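You operate a simulated robot arm through the tools that you are given. There is no shell and no other tool. Be economical: measure what you need, move in short steps, check, and stop when the job is done.

Carry out the task below with a simulated robot arm. There is one attempt and no reset: what you move stays moved.

Task
Pour old oil from the red-rim jug into the drum up to FULL.
Fine: jug back on the board, funnel lid shut.

It is judged by the outcome, as a careful person would: the job done as asked, and still so three seconds after it is handed in. It fails if anything else is knocked over, pushed out of place, dropped, spilled or broken. A push-on lid holds only when it is set on centred and level and pressed home; a screw cap is set on level and turned clockwise until tight.

Robot
A 7-joint arm with a two-finger parallel gripper, fixed in place. Base frame: the origin is at the foot of the arm, x ahead of it, y to its left, z up. Readings come in mm, degrees, newtons and seconds.
With the tool pointing down near the work surface it reaches from about 240 to 680 mm from the base axis. Its first joint turns from -66.0 to 66.0 degrees. Payload 2.4 kg.
The tool frame sits at the grasp point between the pads (the TCP): z along the fingers, y along the line on which they close. The tips reach 30 mm beyond it. Largest opening 94 mm; finger width 28, thickness 10; the body of the gripper, 50 by 96 mm, starts 55 mm behind the TCP.
Orientation is told as [roll, pitch, yaw] about the base's x, y, z axes, in that order, counted from this pose: with the fingers straight down and closing along the base's y, the tool's x points along the base's -x, its y along +y and its z along -z.

Tools
- The arm moves only by the tool apply_moves. Its argument "commands" is a list of rows, each a list of 7 numbers: the shift along the tool's x, y, z in mm, then the turn, a rotation vector about the tool's x, y, z in degrees, then the finger opening in mm, from 0 to 94. In form: [[dx, dy, dz, rx, ry, rz, grip], ...]. A call has 1 to 20 rows; each row shifts and turns the commanded pose from where the row before left it, along the tool's axes as they then stand. Each row takes 0.2 s and may step no farther than 50 mm and 8.6 degrees from the row before; otherwise, or with a gripper value out of range, the whole call is refused. Where a pose cannot be reached the arm comes as near as it can. A force on the tool above 90 N (or 10 N above the force at the start of the call, whichever is more), or a blocked arm, ends the call early, and 0.2 s more pass. Each finger travels about 153 mm/s and halts on what it meets, pressing with about 43 N; the grip force reading is that of the motor and also rises with nothing between the fingers. The clock runs only during rows and for 0.2 s after the last one: add rows that do not move to give the fingers time. The reply holds the time, the measured pose of the TCP, the force on the tool along the base axes, the opening and the grip force, in the units named above and with some noise.
- Cameras (640 x 400 px; columns grow to the right, rows downward): "scene" is fixed at [48.4, 484.4, 1454.5]; the picture's right is [-0.64, -0.77, 0.00], its down [-0.38, 0.32, -0.87] and it looks along [0.67, -0.55, -0.50] (base axes); focal length 342 px, centre (320, 200). "wrist" rides on the gripper at [-37, 0, -58] in the tool frame; the picture's right is [0.00, -1.00, 0.00], its down [0.97, 0.00, -0.24] and it looks along [0.24, 0.00, 0.97] (tool axes); focal length 218 px, centre (320, 200). There is no depth. A picture from a camera that has moved, and an enlarged one, comes with that camera's place and axes in the base frame and with its lens.
- camera(camera): a new picture of that camera. It takes no simulated time.
- inspect(camera, box): a new picture of the part [left, top, right, bottom] of that camera's present view, enlarged. It takes no simulated time.
- finish_job(): hands the job in; it is judged then, once.

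Go step by step. Nothing tells you positions but the pictures and the camera data: compare them with the known pose of the tool, close in by small moves and look again before you grip or let go. The budget is 120 turns and 84 pictures, counting those below and the enlarged ones. Unless the task says otherwise, let go and move clear before handing in, and close with one line.

The tools are called after "Emit:" as name(argument=value, ...) on one line, values as JSON. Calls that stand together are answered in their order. apply_moves: Moves the arm, as the interface text tells. Its arguments: {"type":"object","properties":{"commands":{"type":"array","items":{"type":"array","items":{"type":"number"}}}},"required":["commands"]} The other tools are called the same way: camera (camera) takes a picture; inspect (camera, box) takes an enlarged picture of a part of a camera's view; finish_job () hands the job in.

At the start:

```text
time_s: 0.0
eef_pos: [382.3, 37.3, 1195.2]
orientation: [0.0, 0.0, 0.0]
wrist_force: [0.0, 0.0, 0.1]
opening: 93.8
grip_force: 0.1
```

scene: 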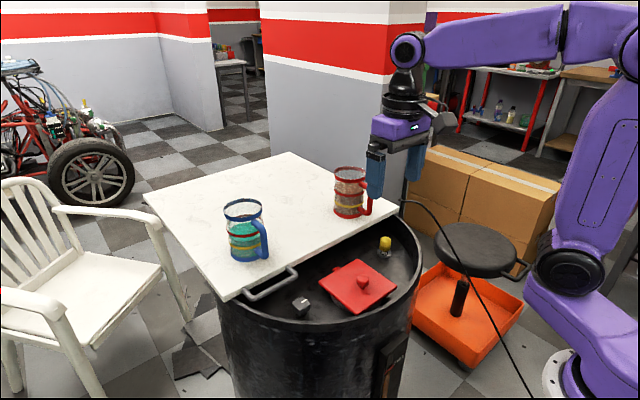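
wrist: 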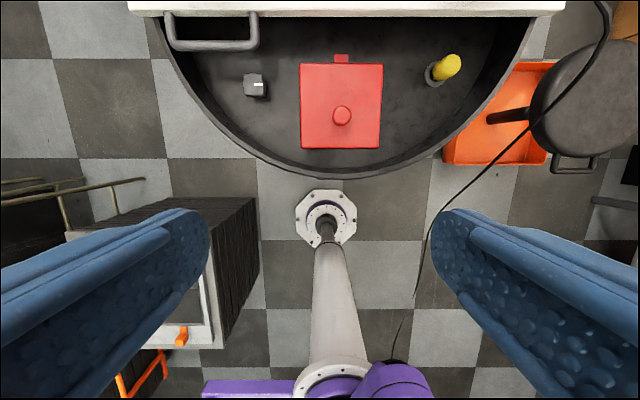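

I see a drum with a board covering its far half, a red-rim jug and a blue-rim jug on the board, a red square funnel lid with a knob, a yellow gauge/indicator and a grey knob. I'll look closer first.

Emit:
inspect(camera="scene", box=[280, 220, 440, 320])

Emit:
inspect(camera="scene", box=[300, 140, 428, 220])

Emit:
inspect(camera="scene", box=[320, 300, 480, 400])

Emit:
inspect(camera="wrist", box=[220, 20, 480, 182])

```text
4.00 times, centred on (360, 270) of scene
camera zoom: at [48.4, 484.4, 1454.5], right [-0.64, -0.77, 0.0], down [-0.38, 0.32, -0.87], along [0.67, -0.55, -0.5], focal length 1369 px, centre (160, -80)
```

zoom: 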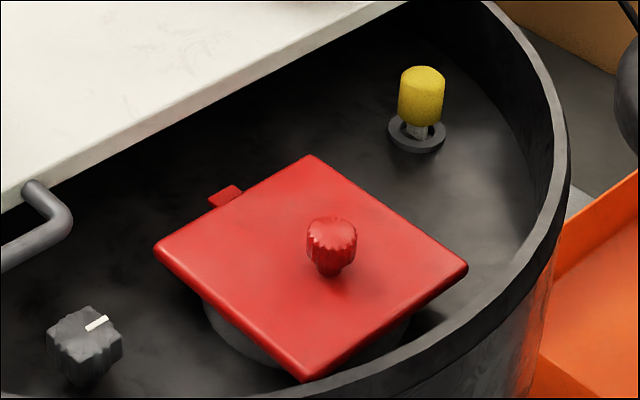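

```text
5.00 times, centred on (364, 180) of scene
camera zoom: at [48.4, 484.4, 1454.5], right [-0.64, -0.77, 0.0], down [-0.38, 0.32, -0.87], along [0.67, -0.55, -0.5], focal length 1712 px, centre (100, 300)
```

zoom: 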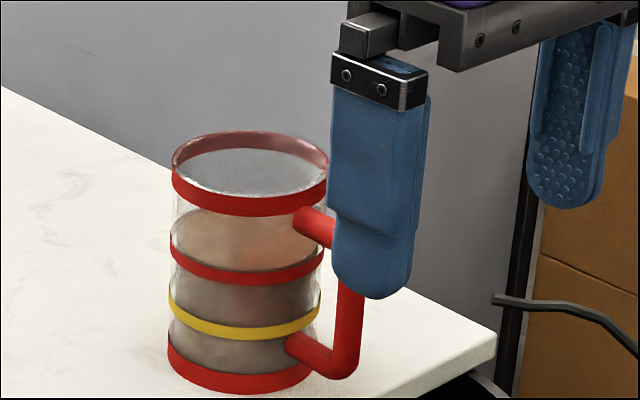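

```text
4.00 times, centred on (400, 350) of scene
camera zoom: at [48.4, 484.4, 1454.5], right [-0.64, -0.77, 0.0], down [-0.38, 0.32, -0.87], along [0.67, -0.55, -0.5], focal length 1369 px, centre (0, -400)
```

zoom: 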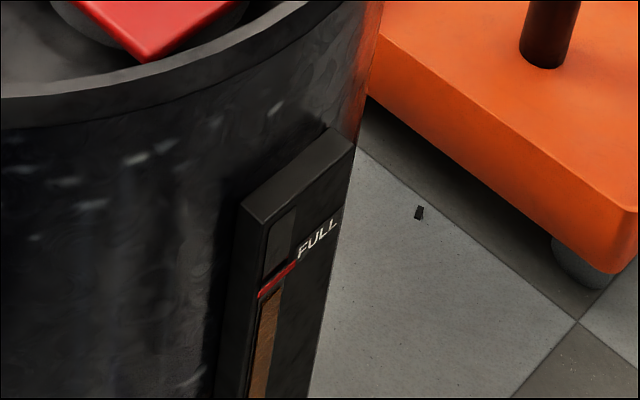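

```text
2.46 times, centred on (350, 101) of wrist
camera zoom: at [418.0, 37.0, 1254.0], right [0.0, -1.0, 0.0], down [-0.97, 0.0, 0.24], along [-0.24, 0.0, -0.97], focal length 537 px, centre (246, 444)
```

zoom: 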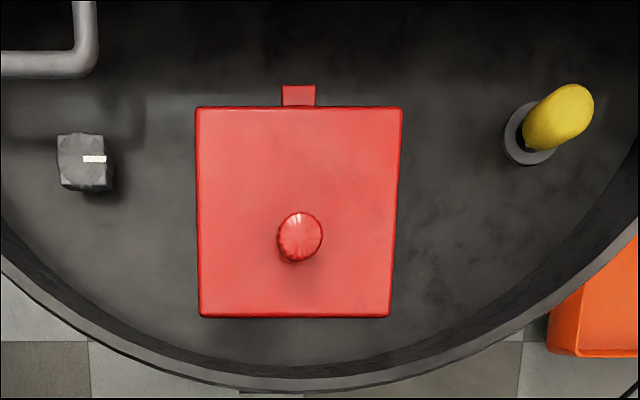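

Emit:
inspect(camera="scene", box=[376, 330, 416, 400])

Emit:
inspect(camera="scene", box=[320, 155, 384, 225])

```text
5.71 times, centred on (396, 365) of scene
camera zoom: at [48.4, 484.4, 1454.5], right [-0.64, -0.77, 0.0], down [-0.38, 0.32, -0.87], along [0.67, -0.55, -0.5], focal length 1956 px, centre (-114, -743)
```

zoom: 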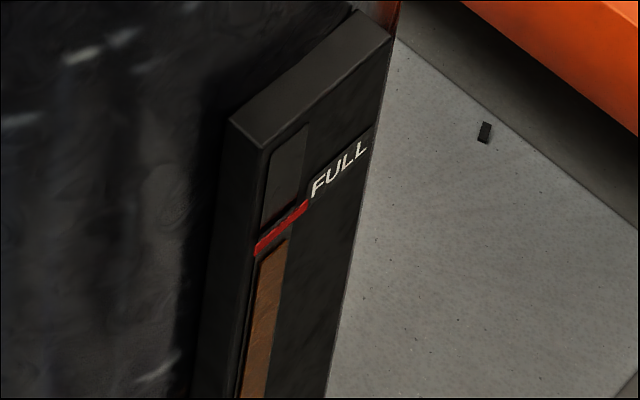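

```text
5.71 times, centred on (352, 190) of scene
camera zoom: at [48.4, 484.4, 1454.5], right [-0.64, -0.77, 0.0], down [-0.38, 0.32, -0.87], along [0.67, -0.55, -0.5], focal length 1956 px, centre (137, 257)
```

zoom: 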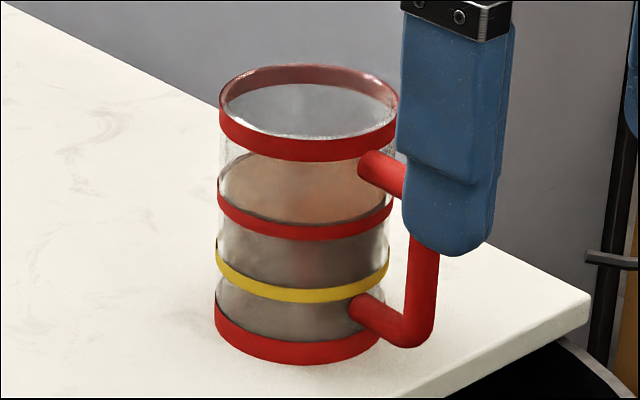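

The gauge reads just under the FULL line, so a small, careful pour is needed. First I close in over the lid knob at about (470, 0, 858).

Emit:
apply_moves(commands=[[-17.6, -7.4, 39, 0, 0, 0, 60], [-17.6, -7.4, 39, 0, 0, 0, 60], [-17.6, -7.4, 39, 0, 0, 0, 60], [-17.6, -7.4, 39, 0, 0, 0, 60], [-17.6, -7.4, 39, 0, 0, 0, 60], [0, 0, 0, 0, 0, 0, 60]])

Emit:
camera(camera="wrist")

Emit:
camera(camera="scene")

```text
time_s: 1.4
eef_pos: [470.6, -1.1, 999.9]
orientation: [0.0, -0.2, 0.0]
wrist_force: [-0.5, 0.3, -0.1]
opening: 60.0
grip_force: 0.1
```

```text
75 pictures are left
camera wrist: at [507.1, -0.3, 1058.2], right [0.0, -1.0, 0.0], down [-0.97, 0.0, 0.24], along [-0.24, 0.0, -0.97], focal length 218 px, centre (320, 200)
```

wrist: 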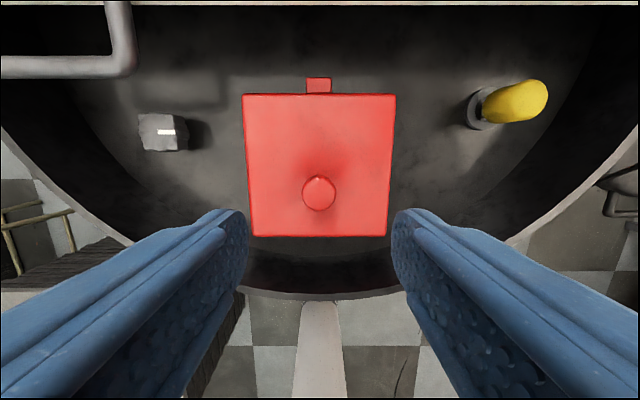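

```text
74 pictures are left
```

scene: 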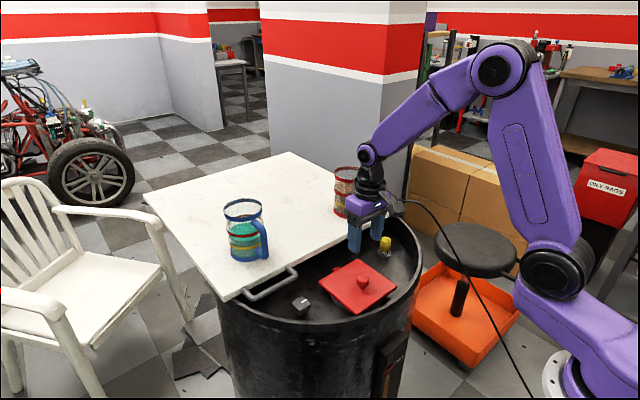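

Emit:
apply_moves(commands=[[3, 0, 40, 0, 0, 0, 50], [0, 0, 40, 0, 0, 0, 50], [0, 0, 22, 0, 0, 0, 50], [0, 0, 0, 0, 0, 0, 50]])

Emit:
inspect(camera="scene", box=[300, 190, 430, 320])

Emit:
camera(camera="wrist")

```text
time_s: 2.4
eef_pos: [467.1, -0.3, 897.6]
orientation: [0.0, 0.0, 0.0]
wrist_force: [0.1, 0.1, 0.9]
opening: 50.1
grip_force: 0.2
```

```text
3.08 times, centred on (365, 255) of scene
camera zoom: at [48.4, 484.4, 1454.5], right [-0.64, -0.77, 0.0], down [-0.38, 0.32, -0.87], along [0.67, -0.55, -0.5], focal length 1053 px, centre (182, 31)
```

zoom: 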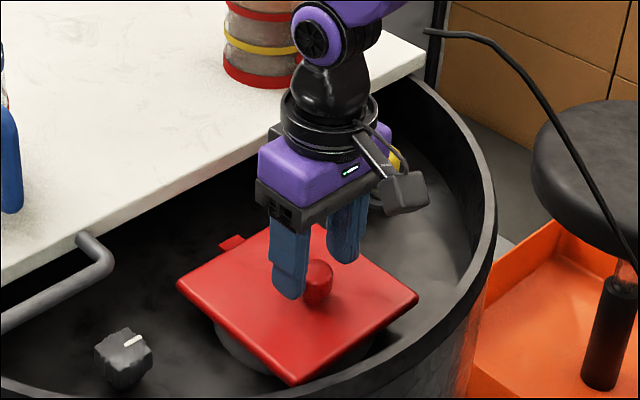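

```text
72 pictures are left
camera wrist: at [503.0, -0.1, 956.3], right [0.0, -1.0, 0.0], down [-0.97, 0.0, 0.24], along [-0.24, 0.0, -0.97], focal length 218 px, centre (320, 200)
```

wrist: 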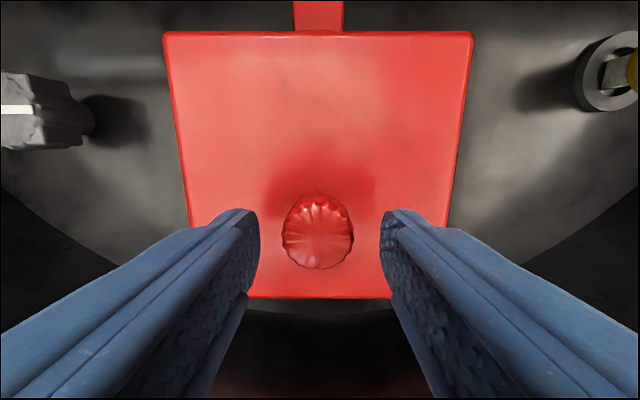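

Emit:
apply_moves(commands=[[2, 0, 12, 0, 0, 0, 50], [0, 0, 8, 0, 0, 0, 50], [0, 0, 0, 0, 0, 0, 10], [0, 0, 0, 0, 0, 0, 10], [0, 0, 0, 0, 0, 0, 10]])

Emit:
camera(camera="wrist")

```text
time_s: 3.6
eef_pos: [464.4, -0.5, 878.3]
orientation: [0.0, -0.1, 0.1]
wrist_force: [-2.6, 10.8, 3.0]
opening: 29.0
grip_force: 45.7
```

```text
71 pictures are left
camera wrist: at [501.1, 0.8, 936.5], right [0.0, -1.0, 0.0], down [-0.97, 0.0, 0.24], along [-0.24, 0.0, -0.97], focal length 218 px, centre (320, 200)
```

wrist: 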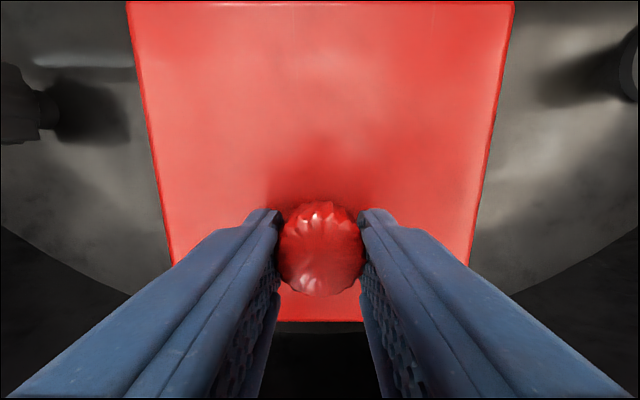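

Emit:
apply_moves(commands=[[-4.7, 0, -9.8, 0, 6, 0, 10], [-4.7, 0, -9.8, 0, 6, 0, 10], [-4.7, 0, -9.8, 0, 6, 0, 10], [0, 0, 0, 0, 0, 0, 10]])

Emit:
inspect(camera="scene", box=[300, 190, 430, 320])

```text
time_s: 4.6
eef_pos: [482.7, 1.2, 906.7]
orientation: [0.1, 18.0, -0.1]
wrist_force: [0.2, 14.4, 12.6]
opening: 29.3
grip_force: 44.4
```

```text
3.08 times, centred on (365, 255) of scene
camera zoom: at [48.1, 484.8, 1454.3], right [-0.64, -0.77, 0.0], down [-0.38, 0.32, -0.87], along [0.67, -0.55, -0.5], focal length 1053 px, centre (182, 31)
```

zoom: 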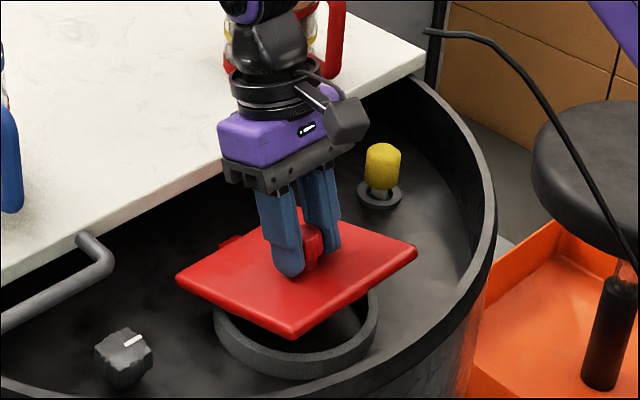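

Emit:
apply_moves(commands=[[-4.7, 0, -9.8, 0, 6, 0, 10], [-4.7, 0, -9.8, 0, 6, 0, 10], [-4.7, 0, -9.8, 0, 6, 0, 10], [-4.7, 0, -9.8, 0, 6, 0, 10], [-4.7, 0, -9.8, 0, 6, 0, 10], [0, 0, 0, 0, 0, 0, 10]])

Emit:
camera(camera="scene")

```text
time_s: 6.0
eef_pos: [526.3, -0.6, 936.6]
orientation: [0.1, 47.8, 0.0]
wrist_force: [7.9, 10.5, 12.2]
opening: 29.6
grip_force: 44.9
```

```text
69 pictures are left
```

scene: 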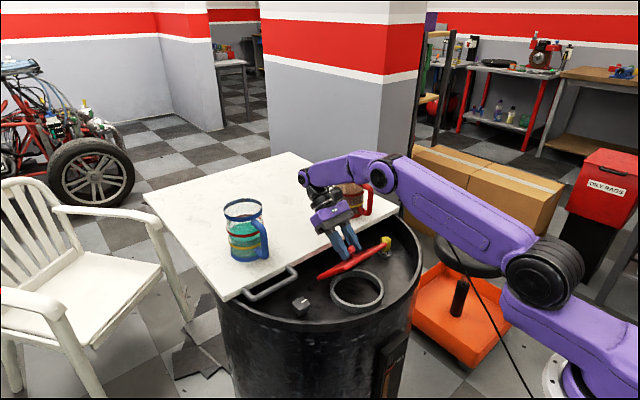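

Emit:
apply_moves(commands=[[-4.7, 0, -9.8, 0, 6, 0, 10], [-4.7, 0, -9.8, 0, 6, 0, 10], [-5.6, 0, -16.3, 0, 0, 0, 10], [-8.4, 0, -15.1, 0, 0, 0, 10], [0, 0, 0, 0, 0, 0, 10]])

Emit:
inspect(camera="scene", box=[280, 150, 440, 320])

```text
time_s: 7.2
eef_pos: [495.5, -2.6, 946.3]
orientation: [0.2, 57.6, 0.2]
wrist_force: [-22.0, 17.7, 23.9]
opening: 20.5
grip_force: 9.0
out of reach, approached as far as the arm can: row 1, 2, 3, 4
```

```text
2.35 times, centred on (360, 235) of scene
camera zoom: at [47.4, 484.9, 1454.3], right [-0.64, -0.77, 0.0], down [-0.38, 0.32, -0.87], along [0.67, -0.55, -0.5], focal length 806 px, centre (226, 118)
```

zoom: 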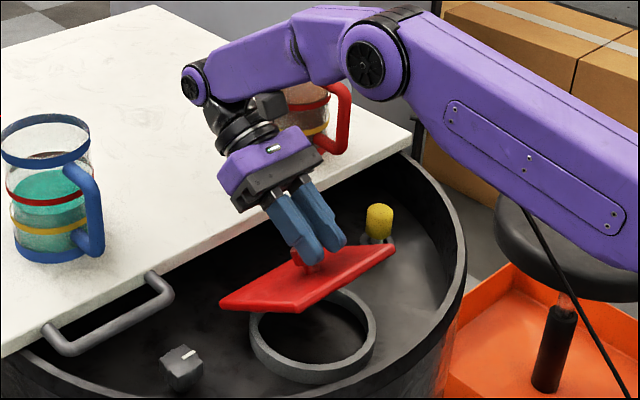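

Emit:
apply_moves(commands=[[0, 0, 0, 0, 0, 0, 10]])

Emit:
inspect(camera="wrist", box=[200, 130, 440, 330])

```text
time_s: 7.6
eef_pos: [495.9, -2.6, 945.4]
orientation: [0.2, 57.6, 0.1]
wrist_force: [-20.3, 18.0, 25.7]
opening: 20.6
grip_force: 9.1
```

```text
2.00 times, centred on (320, 230) of wrist
camera zoom: at [564.0, -1.6, 945.7], right [0.0, -1.0, 0.0], down [-0.32, 0.0, 0.95], along [-0.95, 0.0, -0.32], focal length 436 px, centre (320, 140)
```

zoom: 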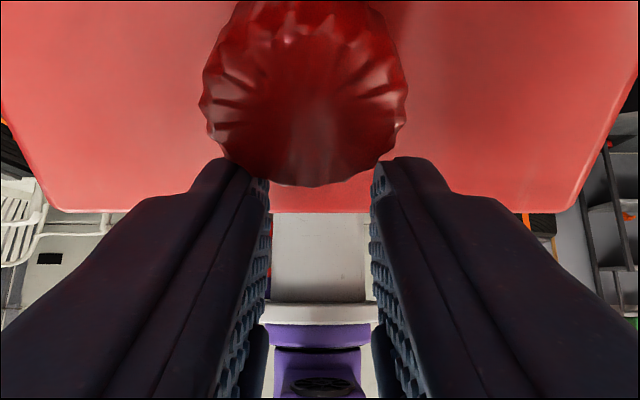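

Emit:
apply_moves(commands=[[-0.3, 0, 13.1, 0, -6, 0, 10], [-0.3, 0, 13.1, 0, -6, 0, 10], [-0.3, 0, 13.1, 0, -6, 0, 10], [0, 0, 0, 0, 0, 0, 10]])

Emit:
inspect(camera="scene", box=[280, 150, 440, 320])

```text
time_s: 8.6
eef_pos: [464.6, -2.2, 919.3]
orientation: [0.0, 39.6, 0.0]
wrist_force: [-21.6, 17.6, 13.5]
opening: 20.2
grip_force: 9.0
```

```text
2.35 times, centred on (360, 235) of scene
camera zoom: at [47.6, 484.9, 1454.3], right [-0.64, -0.77, 0.0], down [-0.38, 0.32, -0.87], along [0.67, -0.55, -0.5], focal length 806 px, centre (226, 118)
```

zoom: 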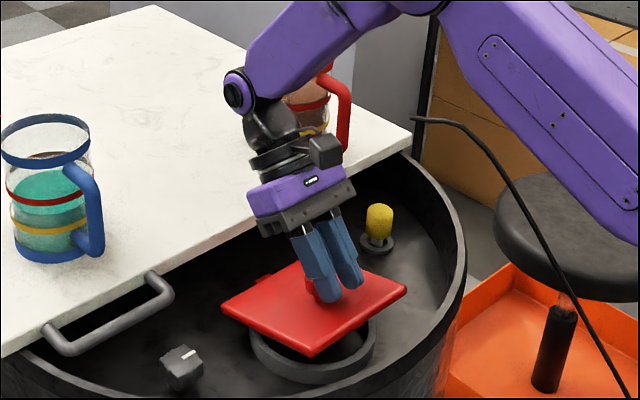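

Emit:
apply_moves(commands=[[-0.3, 0, 13.1, 0, -6, 0, 10], [-0.3, 0, 13.1, 0, -6, 0, 10], [-0.3, 0, 13.1, 0, -6, 0, 10], [0, 0, 0, 0, 0, 0, 10]])

Emit:
inspect(camera="scene", box=[280, 150, 440, 320])

```text
time_s: 9.6
eef_pos: [444.6, -4.0, 886.7]
orientation: [0.0, 21.5, 0.1]
wrist_force: [-21.9, 20.3, 22.9]
opening: 21.3
grip_force: 10.0
```

```text
2.35 times, centred on (360, 235) of scene
camera zoom: at [47.5, 484.9, 1454.3], right [-0.64, -0.77, 0.0], down [-0.38, 0.32, -0.87], along [0.67, -0.55, -0.5], focal length 806 px, centre (226, 118)
```

zoom: 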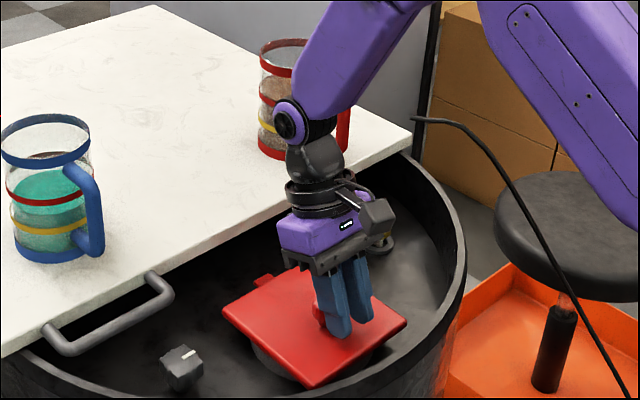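

Emit:
apply_moves(commands=[[0, 0, 2, 0, 0, 0, 10], [0, 0, 0, 0, 0, 0, 50], [0, 0, 0, 0, 0, 0, 50], [0, 0, -40, 0, 0, 0, 50], [0, 0, -40, 0, 0, 0, 50], [0, 0, 0, 0, -8, 0, 50], [0, 0, 0, 0, -8, 0, 50], [0, 0, 0, 0, -8, 0, 50], [0, 0, 0, 0, -8, 0, 50], [0, 0, 0, 0, -8, 0, 50], [0, 0, 0, 0, -8, 0, 50], [0, 0, 0, 0, -8, 0, 50], [0, 0, 0, 0, -8, 0, 50], [0, 0, 0, 0, -8, 0, 50], [0, 0, 0, 0, 0, 0, 50]])

Emit:
camera(camera="scene")

Emit:
camera(camera="wrist")

```text
time_s: 12.8
eef_pos: [475.0, -4.0, 958.3]
orientation: [0.0, -51.1, 0.0]
wrist_force: [0.1, 0.2, 0.3]
opening: 50.2
grip_force: 0.0
```

```text
64 pictures are left
```

scene: 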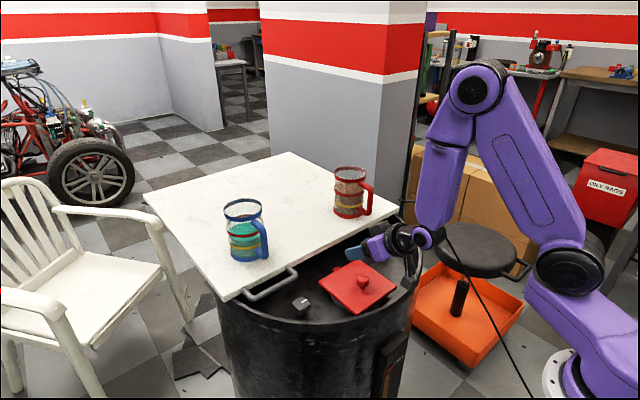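

```text
63 pictures are left
camera wrist: at [452.3, -3.6, 1023.2], right [0.0, -1.0, 0.0], down [-0.8, 0.0, -0.6], along [0.6, 0.0, -0.8], focal length 218 px, centre (320, 200)
```

wrist: 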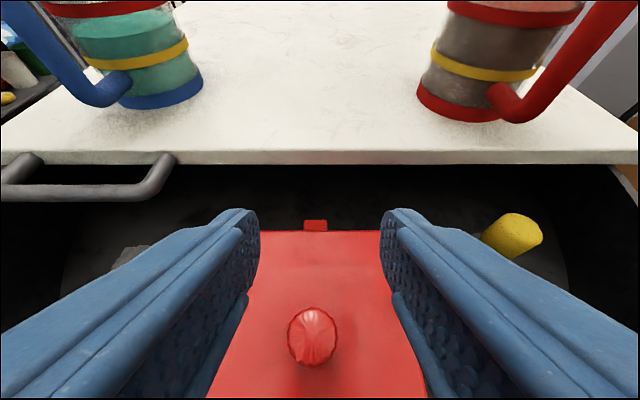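

Emit:
apply_moves(commands=[[38.5, 2.2, -9.4, 0, 0, 0, 56], [38.5, 2.2, -9.4, 0, 0, 0, 56], [0, 0, 20, 0, 0, 0, 56], [0, 0, 15, 0, 0, 0, 56], [0, 0, 0, 0, 0, 0, 56]])

Emit:
camera(camera="wrist")

Emit:
inspect(camera="scene", box=[280, 180, 440, 320])

```text
time_s: 14.0
eef_pos: [438.9, -1.1, 887.4]
orientation: [0.0, -51.0, -0.1]
wrist_force: [-0.1, 0.2, -0.1]
opening: 56.2
grip_force: 0.1
```

```text
62 pictures are left
camera wrist: at [416.9, 1.2, 952.7], right [0.0, -1.0, 0.0], down [-0.8, 0.0, -0.6], along [0.6, 0.0, -0.8], focal length 218 px, centre (320, 200)
```

wrist: 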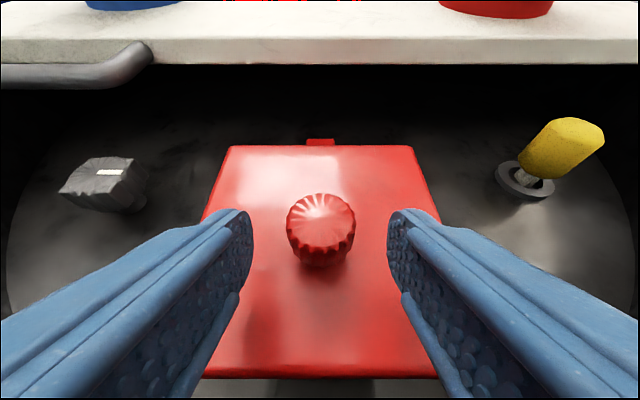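

```text
2.86 times, centred on (360, 250) of scene
camera zoom: at [48.4, 484.4, 1454.5], right [-0.64, -0.77, 0.0], down [-0.38, 0.32, -0.87], along [0.67, -0.55, -0.5], focal length 978 px, centre (206, 57)
```

zoom: 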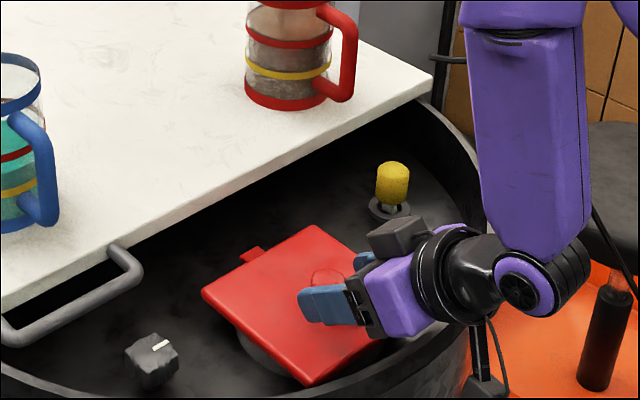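

Emit:
apply_moves(commands=[[0, 1, 10, 0, 0, 0, 56], [0, 0, 9, 0, 0, 0, 56], [0, 0, 0, 0, 0, 0, 10], [0, 0, 0, 0, 0, 0, 10], [0, 0, 0, 0, 0, 0, 10]])

Emit:
inspect(camera="wrist", box=[200, 130, 440, 330])

```text
time_s: 15.2
eef_pos: [454.0, -0.5, 874.2]
orientation: [-0.1, -51.0, -0.2]
wrist_force: [-0.3, -10.9, 2.6]
opening: 29.0
grip_force: 45.2
```

```text
2.00 times, centred on (320, 230) of wrist
camera zoom: at [431.2, 1.0, 940.8], right [0.0, -1.0, 0.0], down [-0.8, 0.0, -0.6], along [0.6, 0.0, -0.8], focal length 436 px, centre (320, 140)
```

zoom: 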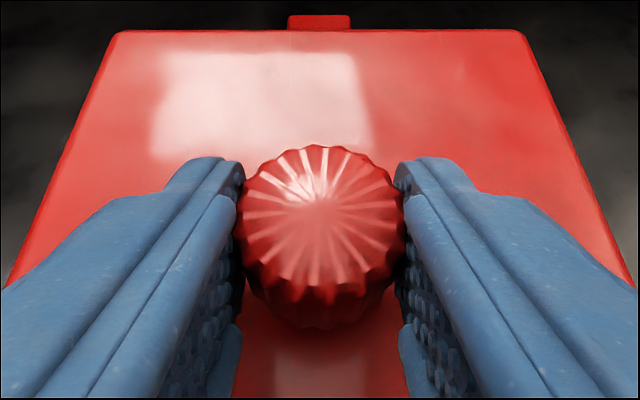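

Emit:
apply_moves(commands=[[-11.2, 0, -3.5, 0, 6, 0, 10], [-11.2, 0, -3.5, 0, 6, 0, 10], [-11.2, 0, -3.5, 0, 6, 0, 10], [-11.2, 0, -3.5, 0, 6, 0, 10], [-11.2, 0, -3.5, 0, 6, 0, 10], [-11.2, 0, -3.5, 0, 6, 0, 10], [-11.2, 0, -3.5, 0, 6, 0, 10], [0, 0, 0, 0, 0, 0, 10]])

Emit:
inspect(camera="scene", box=[280, 180, 440, 320])

```text
time_s: 16.4
eef_pos: [485.4, -0.3, 923.0]
orientation: [-0.6, -22.4, 0.4]
wrist_force: [-5.2, -13.7, 6.9]
opening: 29.0
grip_force: 44.6
out of reach, approached as far as the arm can: row 6
stopped in row 6: the force on the tool passed its limit (the readings are from after the stop); the commanded pose is now the measured one
```

```text
2.86 times, centred on (360, 250) of scene
camera zoom: at [48.1, 484.1, 1454.6], right [-0.64, -0.77, 0.0], down [-0.38, 0.32, -0.87], along [0.67, -0.55, -0.5], focal length 978 px, centre (206, 57)
```

zoom: 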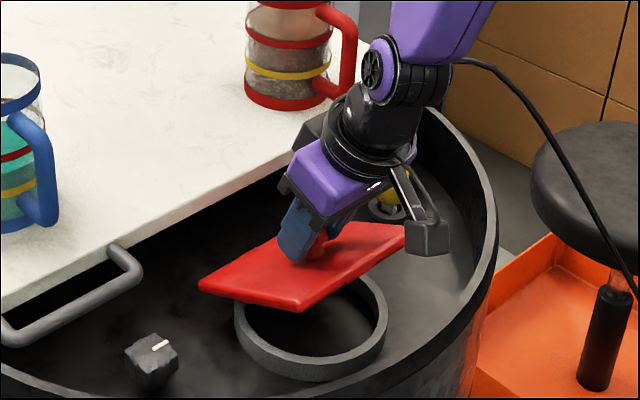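

Emit:
apply_moves(commands=[[-5.6, 0, -1.75, 0, 3, 0, 10], [0, 0, 0, 0, 0, 0, 10]])

```text
time_s: 17.0
eef_pos: [490.7, 1.1, 923.7]
orientation: [-0.7, -20.9, 0.6]
wrist_force: [-25.4, -23.9, 19.1]
opening: 29.1
grip_force: 45.1
```

Emit:
apply_moves(commands=[[-4, 0, -1.2, 0, 3, 0, 10], [-5.6, 0, -1.75, 0, 3, 0, 10], [0, 0, 0, 0, 0, 0, 10]])

Emit:
inspect(camera="scene", box=[280, 180, 440, 320])

```text
time_s: 17.8
eef_pos: [502.5, -0.0, 929.8]
orientation: [0.1, -16.2, 0.1]
wrist_force: [2.2, -40.4, -15.1]
opening: 29.0
grip_force: 44.8
out of reach, approached as far as the arm can: row 1
```

```text
2.86 times, centred on (360, 250) of scene
camera zoom: at [48.8, 483.3, 1454.8], right [-0.64, -0.77, 0.0], down [-0.38, 0.32, -0.87], along [0.67, -0.55, -0.5], focal length 978 px, centre (206, 57)
```

zoom: 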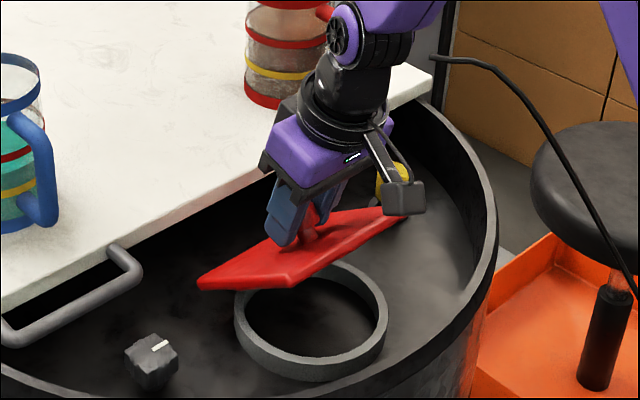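

Emit:
apply_moves(commands=[[-11, 0, -2.8, 0, 6, 0, 10], [-11, 0, -2.8, 0, 6, 0, 10], [-11, 0, -2.8, 0, 6, 0, 10], [0, 0, 0, 0, 0, 0, 10]])

Emit:
inspect(camera="scene", box=[280, 180, 440, 320])

```text
time_s: 18.8
eef_pos: [534.0, -0.5, 944.6]
orientation: [-0.1, 1.6, 0.3]
wrist_force: [8.6, -35.2, 0.8]
opening: 29.2
grip_force: 44.8
```

```text
2.86 times, centred on (360, 250) of scene
camera zoom: at [48.6, 483.5, 1454.8], right [-0.64, -0.77, 0.0], down [-0.38, 0.32, -0.87], along [0.67, -0.55, -0.5], focal length 978 px, centre (206, 57)
```

zoom: 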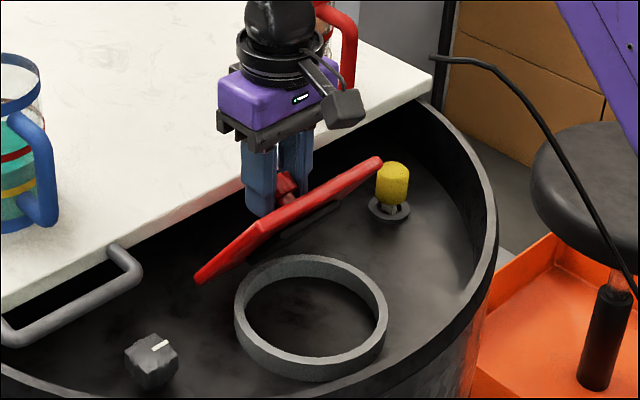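

Emit:
apply_moves(commands=[[-11, 0, -3, 0, 6, 0, 10], [-11, 0, -3, 0, 6, 0, 10], [-11, 0, -3, 0, 6, 0, 10], [-11, 0, -3, 0, 6, 0, 10], [0, 0, 0, 0, 0, 0, 10]])

Emit:
inspect(camera="scene", box=[280, 180, 440, 320])

```text
time_s: 20.0
eef_pos: [579.1, -0.7, 946.5]
orientation: [-0.4, 25.5, 0.4]
wrist_force: [15.7, -30.7, 6.6]
opening: 29.1
grip_force: 44.9
```

```text
2.86 times, centred on (360, 250) of scene
camera zoom: at [48.7, 483.6, 1454.8], right [-0.64, -0.77, 0.0], down [-0.38, 0.32, -0.87], along [0.67, -0.55, -0.5], focal length 978 px, centre (206, 57)
```

zoom: 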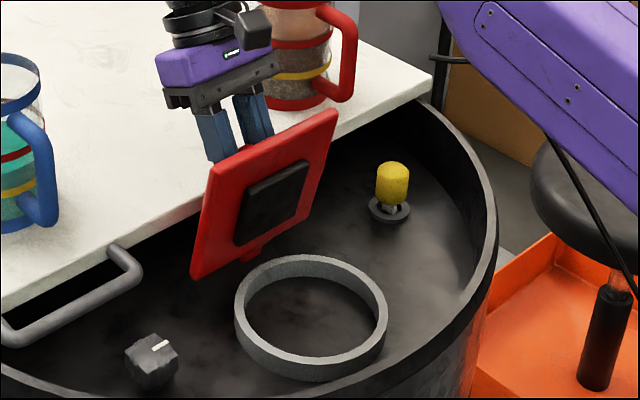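

Emit:
apply_moves(commands=[[-8.2, 0, -2.5, 0, 2, 0, 10], [-8.2, 0, -2.5, 0, 2, 0, 10], [-8.5, 0, -1.2, 0, 2, 0, 10], [0, 0, 0, 0, 0, 0, 10]])

Emit:
inspect(camera="scene", box=[280, 180, 440, 320])

```text
time_s: 21.0
eef_pos: [594.2, 1.3, 944.9]
orientation: [-0.3, 30.2, 0.1]
wrist_force: [-9.4, -31.2, 10.8]
opening: 29.1
grip_force: 44.9
out of reach, approached as far as the arm can: row 3
```

```text
2.86 times, centred on (360, 250) of scene
camera zoom: at [48.0, 483.6, 1454.8], right [-0.64, -0.77, 0.0], down [-0.38, 0.32, -0.87], along [0.67, -0.55, -0.5], focal length 978 px, centre (206, 57)
```

zoom: 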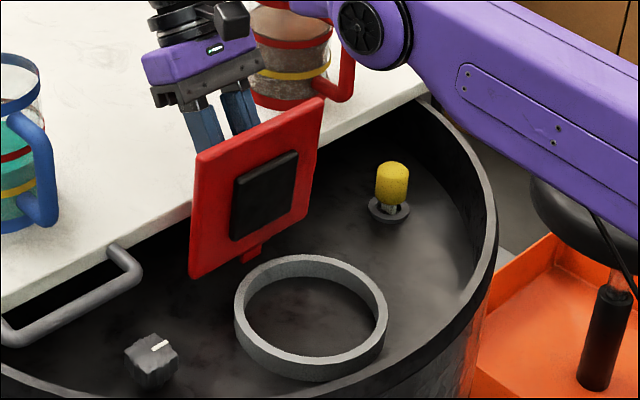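

Emit:
apply_moves(commands=[[-3, 0, -1.6, 0, -6, 0, 10], [-3, 0, -1, 0, -6, 0, 10], [-4, 0, -0.5, 0, -6, 0, 10], [-5, 0, 0, 0, 0, 0, 10], [0, 0, 0, 0, 0, 0, 10]])

Emit:
inspect(camera="scene", box=[280, 160, 440, 320])

```text
time_s: 22.2
eef_pos: [609.2, -1.0, 942.4]
orientation: [-0.2, 14.1, 0.4]
wrist_force: [-13.0, -29.2, -0.3]
opening: 28.7
grip_force: 45.0
```

```text
2.50 times, centred on (360, 240) of scene
camera zoom: at [48.1, 483.6, 1454.8], right [-0.64, -0.77, 0.0], down [-0.38, 0.32, -0.87], along [0.67, -0.55, -0.5], focal length 856 px, centre (220, 100)
```

zoom: 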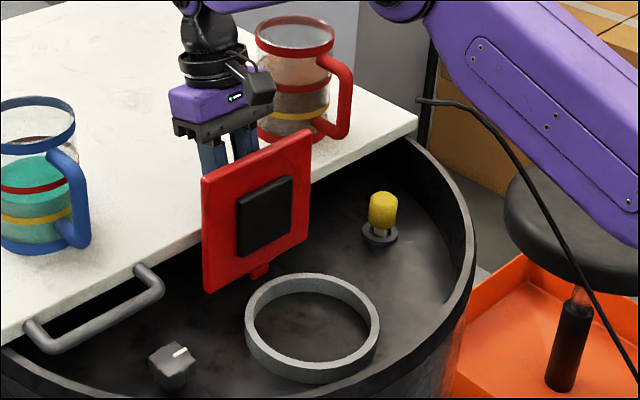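

Emit:
apply_moves(commands=[[0, 0, 0, 0, 0, 0, 36], [0, 0, 0, 0, 0, 0, 36]])

Emit:
inspect(camera="scene", box=[280, 160, 440, 320])

```text
time_s: 22.8
eef_pos: [611.0, 7.6, 942.8]
orientation: [0.1, 13.6, 1.0]
wrist_force: [3.3, -16.4, 1.7]
opening: 45.3
grip_force: 8.3
```

```text
2.50 times, centred on (360, 240) of scene
camera zoom: at [48.4, 484.0, 1454.6], right [-0.64, -0.77, 0.0], down [-0.38, 0.32, -0.87], along [0.67, -0.55, -0.5], focal length 856 px, centre (220, 100)
```

zoom: 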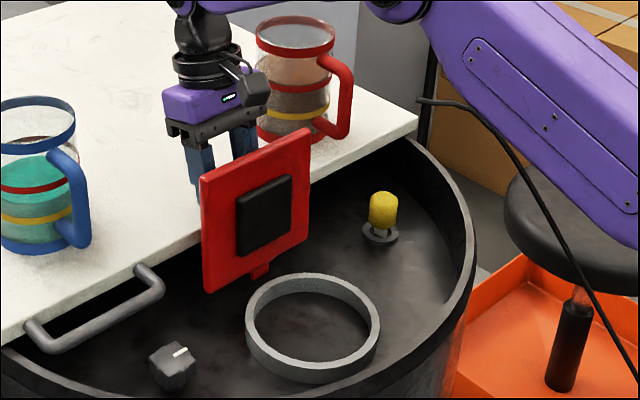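

Emit:
apply_moves(commands=[[0, -6, 0, 0, 0, 0, 60], [0, 0, 0, 0, 0, 0, 60], [0, 0, -20, 0, 0, 0, 60], [0, 0, -40, 0, 0, 0, 60], [0, 0, -40, 0, 0, 0, 60], [0, 0, -40, 0, 0, 0, 60], [0, 0, 0, 0, 0, 0, 60]])

Emit:
camera(camera="scene")

Emit:
camera(camera="wrist")

```text
time_s: 24.4
eef_pos: [633.7, 4.5, 1057.4]
orientation: [0.2, 13.9, 1.0]
wrist_force: [0.0, 0.7, 0.4]
opening: 59.9
grip_force: 0.1
out of reach, approached as far as the arm can: row 6
```

```text
52 pictures are left
```

scene: 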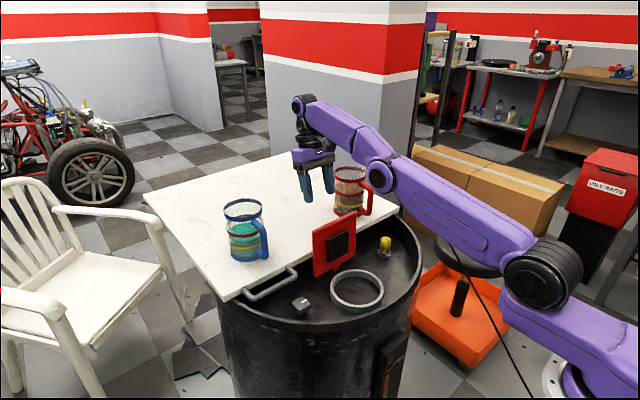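

```text
51 pictures are left
camera wrist: at [682.2, 5.2, 1105.2], right [0.02, -1.0, 0.0], down [-0.88, -0.02, 0.47], along [-0.47, 0.0, -0.88], focal length 218 px, centre (320, 200)
```

wrist: 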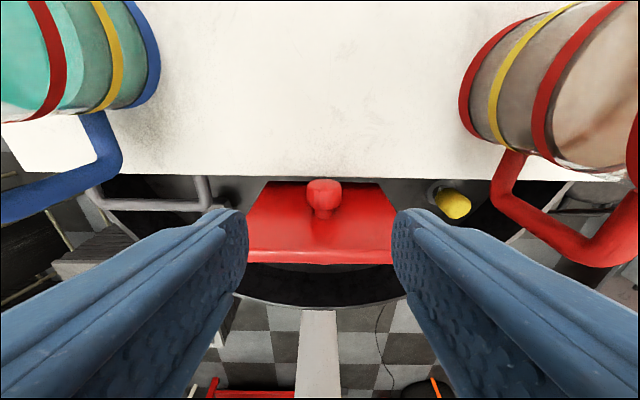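

Emit:
apply_moves(commands=[[26, -34, 6.5, 0, 0, 0, 60], [26, -34, 6.5, 0, 0, 0, 60], [26, -34, 6.5, 0, 0, 0, 60], [26, -34, 6.5, 0, 0, 0, 60], [26, -34, 6.5, 0, 0, 0, 60], [0, 0, 0, 0, -8, 0, 60], [0, 0, 0, 0, -8, 0, 60], [0, 0, 0, 0, -8, 0, 60], [0, 0, 0, 0, -8, 0, 60], [0, 0, 0, 0, -8, 0, 60], [0, 0, 0, 0, -8, 0, 60], [0, 0, 0, 0, -8, 0, 60], [0, 0, 0, 0, -8, 0, 60], [0, 0, 0, 0, 0, 0, 60]])

Emit:
camera(camera="wrist")

```text
time_s: 27.4
eef_pos: [499.9, -158.3, 1053.5]
orientation: [3.4, -42.1, 0.7]
wrist_force: [1.1, 0.4, 0.1]
opening: 60.0
grip_force: 0.1
out of reach, approached as far as the arm can: row 13
```

```text
50 pictures are left
camera wrist: at [487.8, -161.0, 1121.5], right [0.05, -1.0, -0.04], down [-0.88, -0.02, -0.47], along [0.47, 0.06, -0.88], focal length 218 px, centre (320, 200)
```

wrist: 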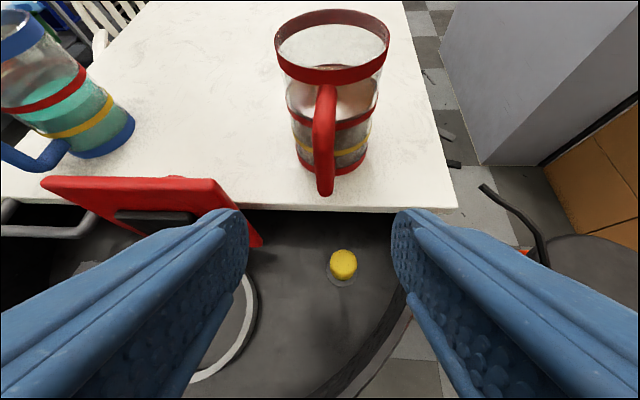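

Emit:
apply_moves(commands=[[0, 0, 0, 0, -6, 0, 60], [0, 0, 0, 0, -6, 0, 60], [0, 0, 0, 0, -6, 0, 60], [0, 0, 0, 0, 0, 0, 60]])

```text
time_s: 28.4
eef_pos: [499.4, -158.8, 1054.2]
orientation: [5.1, -60.1, -1.5]
wrist_force: [0.0, 0.4, -1.0]
opening: 59.9
grip_force: 0.1
```

Emit:
apply_moves(commands=[[0, 12, 0, 5.3, 0, 2.1, 60], [0, 12, 0, 5.3, 0, 2.1, 60], [0, 10, 0, 5.3, 0, 2.1, 60], [0, 0, 0, 0, 0, 0, 60]])

```text
time_s: 29.4
eef_pos: [500.2, -123.6, 1056.0]
orientation: [0.0, -59.8, -13.9]
wrist_force: [-1.4, -1.2, -0.1]
opening: 59.7
grip_force: 0.1
```

Emit:
apply_moves(commands=[[0, 0, 0, 0, 5, 0, 60], [0, 0, 0, 0, 5, 0, 60], [0, 0, 0, 0, 5, 0, 60], [0, 0, 0, 0, 5, 0, 60], [0, 0, 0, 0, 5, 0, 60], [0, 0, 0, 0, 5, 0, 60], [0, 0, 0, 0, 0, 0, 60]])

Emit:
camera(camera="wrist")

```text
time_s: 31.0
eef_pos: [507.4, -133.7, 1053.7]
orientation: [-0.8, -32.9, -14.4]
wrist_force: [0.7, 0.2, -0.5]
opening: 60.3
grip_force: 0.0
out of reach, approached as far as the arm can: row 5, 6
```

```text
49 pictures are left
camera wrist: at [507.2, -132.3, 1125.0], right [-0.26, -0.97, 0.01], down [-0.91, 0.24, -0.33], along [0.31, -0.1, -0.95], focal length 218 px, centre (320, 200)
```

wrist: 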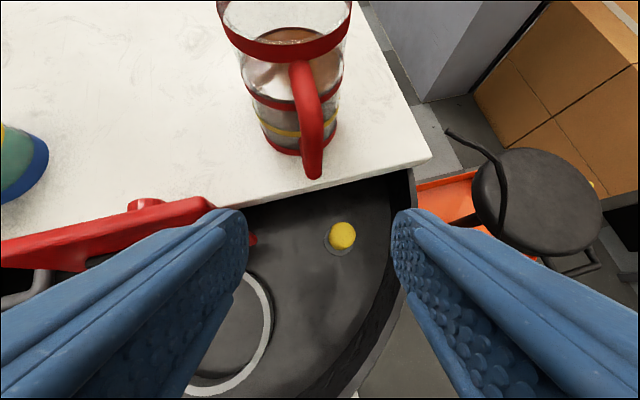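

Emit:
apply_moves(commands=[[0, 0, 0, 0, 5, 0, 50], [0, 0, 0, 0, 5, 0, 50], [0, 0, 0, 0, 5, 0, 50], [-24, 2.1, 5.4, 0, 0, 0, 50], [-24, 2.1, 5.4, 0, 0, 0, 50], [-24, 2.1, 5.4, 0, 0, 0, 50], [0, 0, 0, 0, 0, 0, 50]])

Emit:
camera(camera="wrist")

Emit:
inspect(camera="scene", box=[280, 100, 440, 240])

```text
time_s: 32.6
eef_pos: [516.4, -127.8, 1052.5]
orientation: [-1.7, -23.7, -14.5]
wrist_force: [-1.0, 0.1, 0.7]
opening: 50.2
grip_force: 0.1
out of reach, approached as far as the arm can: row 2, 3, 4, 5, 6
```

```text
48 pictures are left
camera wrist: at [526.7, -128.1, 1120.9], right [-0.26, -0.96, 0.03], down [-0.95, 0.25, -0.17], along [0.16, -0.07, -0.98], focal length 218 px, centre (320, 200)
```

wrist: 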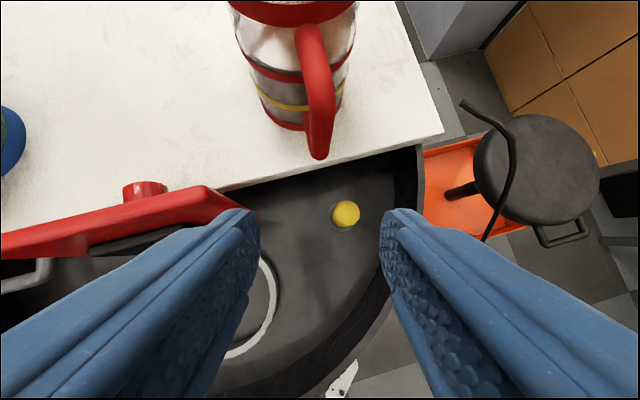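

```text
2.86 times, centred on (360, 170) of scene
camera zoom: at [48.4, 484.4, 1454.5], right [-0.64, -0.77, 0.0], down [-0.38, 0.32, -0.87], along [0.67, -0.55, -0.5], focal length 978 px, centre (206, 286)
```

zoom: 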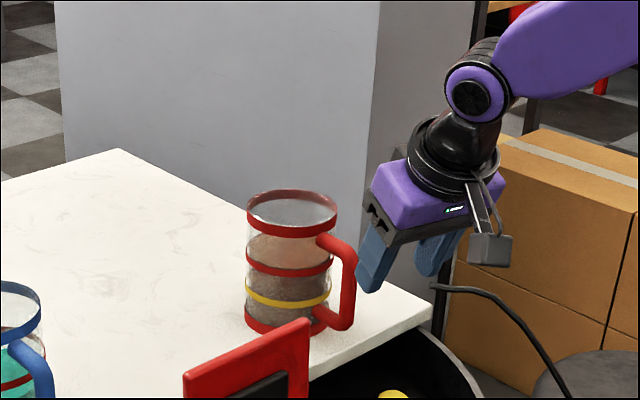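

Emit:
apply_moves(commands=[[-10, 0, 2, 0, 2, 0, 50], [-10, 0, 2, 0, 2, 0, 50], [0, 0, 0, 0, 0, 0, 50]])

```text
time_s: 33.4
eef_pos: [516.9, -127.8, 1052.5]
orientation: [-1.8, -23.8, -14.5]
wrist_force: [-0.3, -0.3, 0.6]
opening: 49.9
grip_force: 0.1
out of reach, approached as far as the arm can: row 1, 2
```

Emit:
apply_moves(commands=[[30, 0, -20, 0, 0, 0, 50], [30, 0, -20, 0, 3, 0, 50], [30, 0, -20, 0, 5, 0, 50], [0, 0, -20, 0, 6, 0, 50], [0, 0, -20, 0, 6, 0, 50], [0, 0, 0, 0, 5, 0, 50], [0, 0, 0, 0, 0, 0, 50]])

Emit:
camera(camera="scene")

```text
time_s: 35.0
eef_pos: [377.4, -81.7, 1049.5]
orientation: [-6.9, -10.2, -14.9]
wrist_force: [-0.6, 0.8, 0.1]
opening: 50.0
grip_force: 0.0
out of reach, approached as far as the arm can: row 3, 4, 5, 6
```

```text
46 pictures are left
```

scene: 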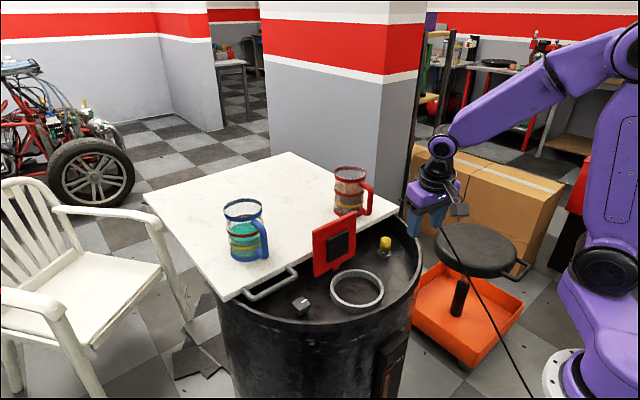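

Emit:
apply_moves(commands=[[0, 25, -36, -1.7, 2.5, -3.7, 50], [0, 25, -36, -1.7, 2.5, -3.7, 50], [0, 25, -36, -1.7, 2.5, -3.7, 50], [0, 25, -36, -1.7, 2.5, -3.7, 50], [0, 0, 0, 0, 0, 0, 50], [0, 0, 0, 0, 0, 0, 50]])

Emit:
camera(camera="scene")

```text
time_s: 36.4
eef_pos: [350.7, 13.7, 1054.8]
orientation: [-7.9, -8.7, -9.7]
wrist_force: [-0.7, 0.0, 0.7]
opening: 50.0
grip_force: 0.0
out of reach, approached as far as the arm can: row 1, 2, 3, 4
```

```text
45 pictures are left
```

scene: 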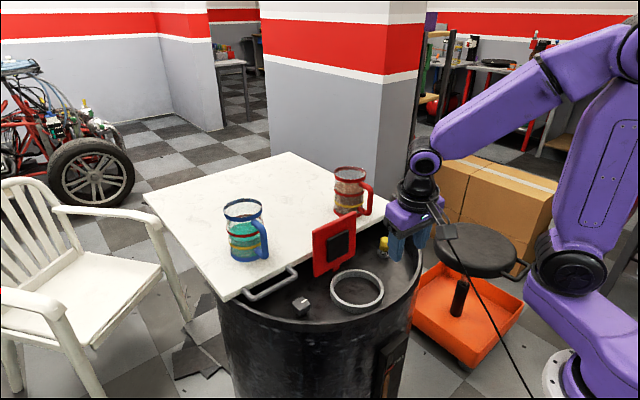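

Emit:
apply_moves(commands=[[0, 0, -20, 0, 0, 0, 50], [0, 0, 0, 0, 0, 0, 50]])

Emit:
apply_moves(commands=[[0, 0, 0, 0, -4, 0, 50], [0, 0, 0, 0, -4, 0, 50], [0, 0, 0, 0, 0, 0, 50]])

Emit:
apply_moves(commands=[[0, 0, 0, -4, 0, 0, 50], [0, 0, 0, 0, 0, 0, 50]])

Emit:
apply_moves(commands=[[0, 0, 0, 0, 0, -4, 50], [0, 0, 0, 0, 0, 0, 50]])

```text
time_s: 37.0
eef_pos: [341.4, 19.2, 1068.7]
orientation: [-8.4, -9.1, -9.5]
wrist_force: [0.1, 0.6, -0.8]
opening: 50.0
grip_force: 0.2
out of reach, approached as far as the arm can: row 1
```

```text
time_s: 37.8
eef_pos: [343.1, 19.2, 1069.8]
orientation: [-8.2, -16.8, -8.5]
wrist_force: [0.3, -0.1, 0.6]
opening: 50.2
grip_force: 0.0
```

```text
time_s: 38.4
eef_pos: [343.2, 19.0, 1069.4]
orientation: [-4.2, -16.5, -8.5]
wrist_force: [1.3, -0.6, 0.2]
opening: 50.0
grip_force: 0.1
```

```text
time_s: 39.0
eef_pos: [343.0, 20.3, 1070.7]
orientation: [-5.4, -16.4, -4.3]
wrist_force: [0.3, 0.3, 1.8]
opening: 50.1
grip_force: 0.1
```

Emit:
apply_moves(commands=[[-10, -10, 0, -3.2, 0, -1.3, 50], [-10, -10, 0, -3.2, 0, -1.3, 50], [0, 0, 0, 0, 0, 0, 50]])

Emit:
apply_moves(commands=[[0, 0, 0, 0, 4, 0, 50], [0, 0, 0, 0, 4, 0, 50], [0, 0, 0, 0, 4, 0, 50], [0, 0, 0, 0, 4, 0, 50], [0, 0, 0, 0, 0, 0, 50]])

```text
time_s: 39.8
eef_pos: [356.6, 1.9, 1067.7]
orientation: [-1.1, -17.0, -1.9]
wrist_force: [0.2, 0.5, 0.0]
opening: 50.1
grip_force: 0.1
out of reach, approached as far as the arm can: row 2
```

```text
time_s: 41.0
eef_pos: [355.9, 1.5, 1067.0]
orientation: [-1.2, -17.0, -2.1]
wrist_force: [0.3, -0.3, -0.1]
opening: 50.2
grip_force: 0.1
out of reach, approached as far as the arm can: row 1, 2, 3, 4
```

The wrist seems stuck in a flipped branch. I'll unwind it in free space by tilting past the forearm axis, yawing sideways, tilting back, and straightening.

Emit:
apply_moves(commands=[[0, 0, 0, 0, -8, 0, 50], [0, 0, 0, 0, -8, 0, 50], [0, 0, 0, 0, -8, 0, 50], [0, 0, 0, 0, -8, 0, 50], [0, 0, 0, 0, -8, 0, 50], [0, 0, 0, 0, -8, 0, 50], [0, 0, 0, -6, 0, -2.8, 50], [0, 0, 0, -6, 0, -2.8, 50], [0, 0, 0, -6, 0, -2.8, 50], [0, 0, 0, 0, 0, 0, 50]])

Emit:
apply_moves(commands=[[0, 0, 0, 0, 5, 0, 50], [0, 0, 0, 0, 5, 0, 50], [0, 0, 0, 0, 5, 0, 50], [0, 0, 0, 0, 5, 0, 50], [0, 0, 0, 0, 5, 0, 50], [0, 0, 0, 0, 5, 0, 50], [0, 0, 0, 0, 5, 0, 50], [0, 0, 0, 0, 5, 0, 50], [0, 0, 0, 0, 5, 0, 50], [0, 0, 0, 0, 5, 0, 50], [0, 0, 0, 0, 5, 0, 50], [0, 0, 0, 0, 5, 0, 50], [0, 0, 0, 0, 5, 0, 50], [0, 0, 0, 0, 0, 0, 50]])

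```text
time_s: 43.2
eef_pos: [402.6, 46.8, 1083.4]
orientation: [-2.6, -64.6, 19.9]
wrist_force: [-0.3, -0.4, 0.0]
opening: 50.0
grip_force: 0.0
out of reach, approached as far as the arm can: row 5, 6, 7, 8, 9
```

```text
time_s: 46.2
eef_pos: [378.9, 67.4, 1055.0]
orientation: [-2.6, -18.8, 17.3]
wrist_force: [0.0, 0.1, 0.0]
opening: 50.0
grip_force: 0.0
out of reach, approached as far as the arm can: row 6, 9, 10, 11, 12, 13
```

Emit:
camera(camera="scene")

```text
44 pictures are left
```

scene: 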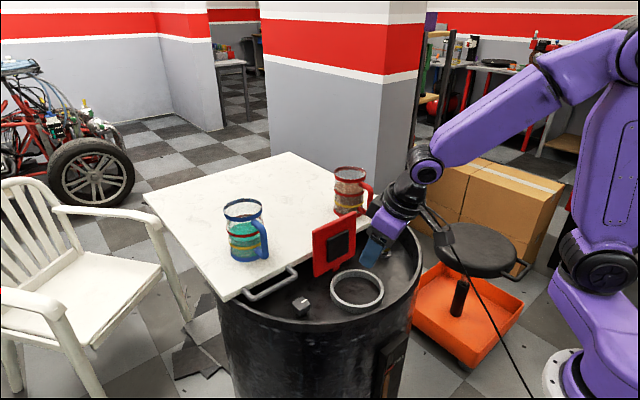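

Emit:
apply_moves(commands=[[0, 0, 0, 0, -7, 0, 50], [0, 0, 0, 0, -7, 0, 50], [0, 0, 0, 0, -7, 0, 50], [0, 0, 0, 0, -7, 0, 50], [0, 0, 0, -7, 0, 0, 50], [0, 0, 0, -7, 0, 0, 50], [0, 0, 0, -7, 0, 0, 50], [0, 0, 0, 0, 0, 0, 50]])

Emit:
apply_moves(commands=[[0, 0, 0, 0, 6, 0, 50], [0, 0, 0, 0, 6, 0, 50], [0, 0, 0, 0, 6, 0, 50], [0, 0, 0, 0, 6, 0, 50], [0, 0, 0, 0, 6, 0, 50], [0, 0, 0, 0, 6, 0, 50], [0, 0, 0, 0, 6, 0, 50], [0, 0, 0, 0, 0, 0, 50]])

```text
time_s: 48.0
eef_pos: [379.4, 65.3, 1054.7]
orientation: [17.5, -46.8, 18.7]
wrist_force: [0.1, 0.1, 0.8]
opening: 49.8
grip_force: 0.0
```

```text
time_s: 49.8
eef_pos: [379.5, 67.1, 1054.2]
orientation: [11.8, -5.9, 30.7]
wrist_force: [0.1, -1.1, 0.0]
opening: 50.1
grip_force: 0.0
```

Emit:
apply_moves(commands=[[0, 0, 0, 0, 2, 7, 50], [0, 0, 0, 0, 2, 7, 50], [0, 0, 0, 0, 2, 7, 50], [0, 0, 0, 0, 2, 7, 50], [0, 0, 0, 0, 0, 0, 50]])

```text
time_s: 51.0
eef_pos: [377.7, 68.8, 1045.7]
orientation: [12.7, 7.5, 4.9]
wrist_force: [0.4, -0.3, -0.5]
opening: 50.2
grip_force: 0.0
out of reach, approached as far as the arm can: row 4
```

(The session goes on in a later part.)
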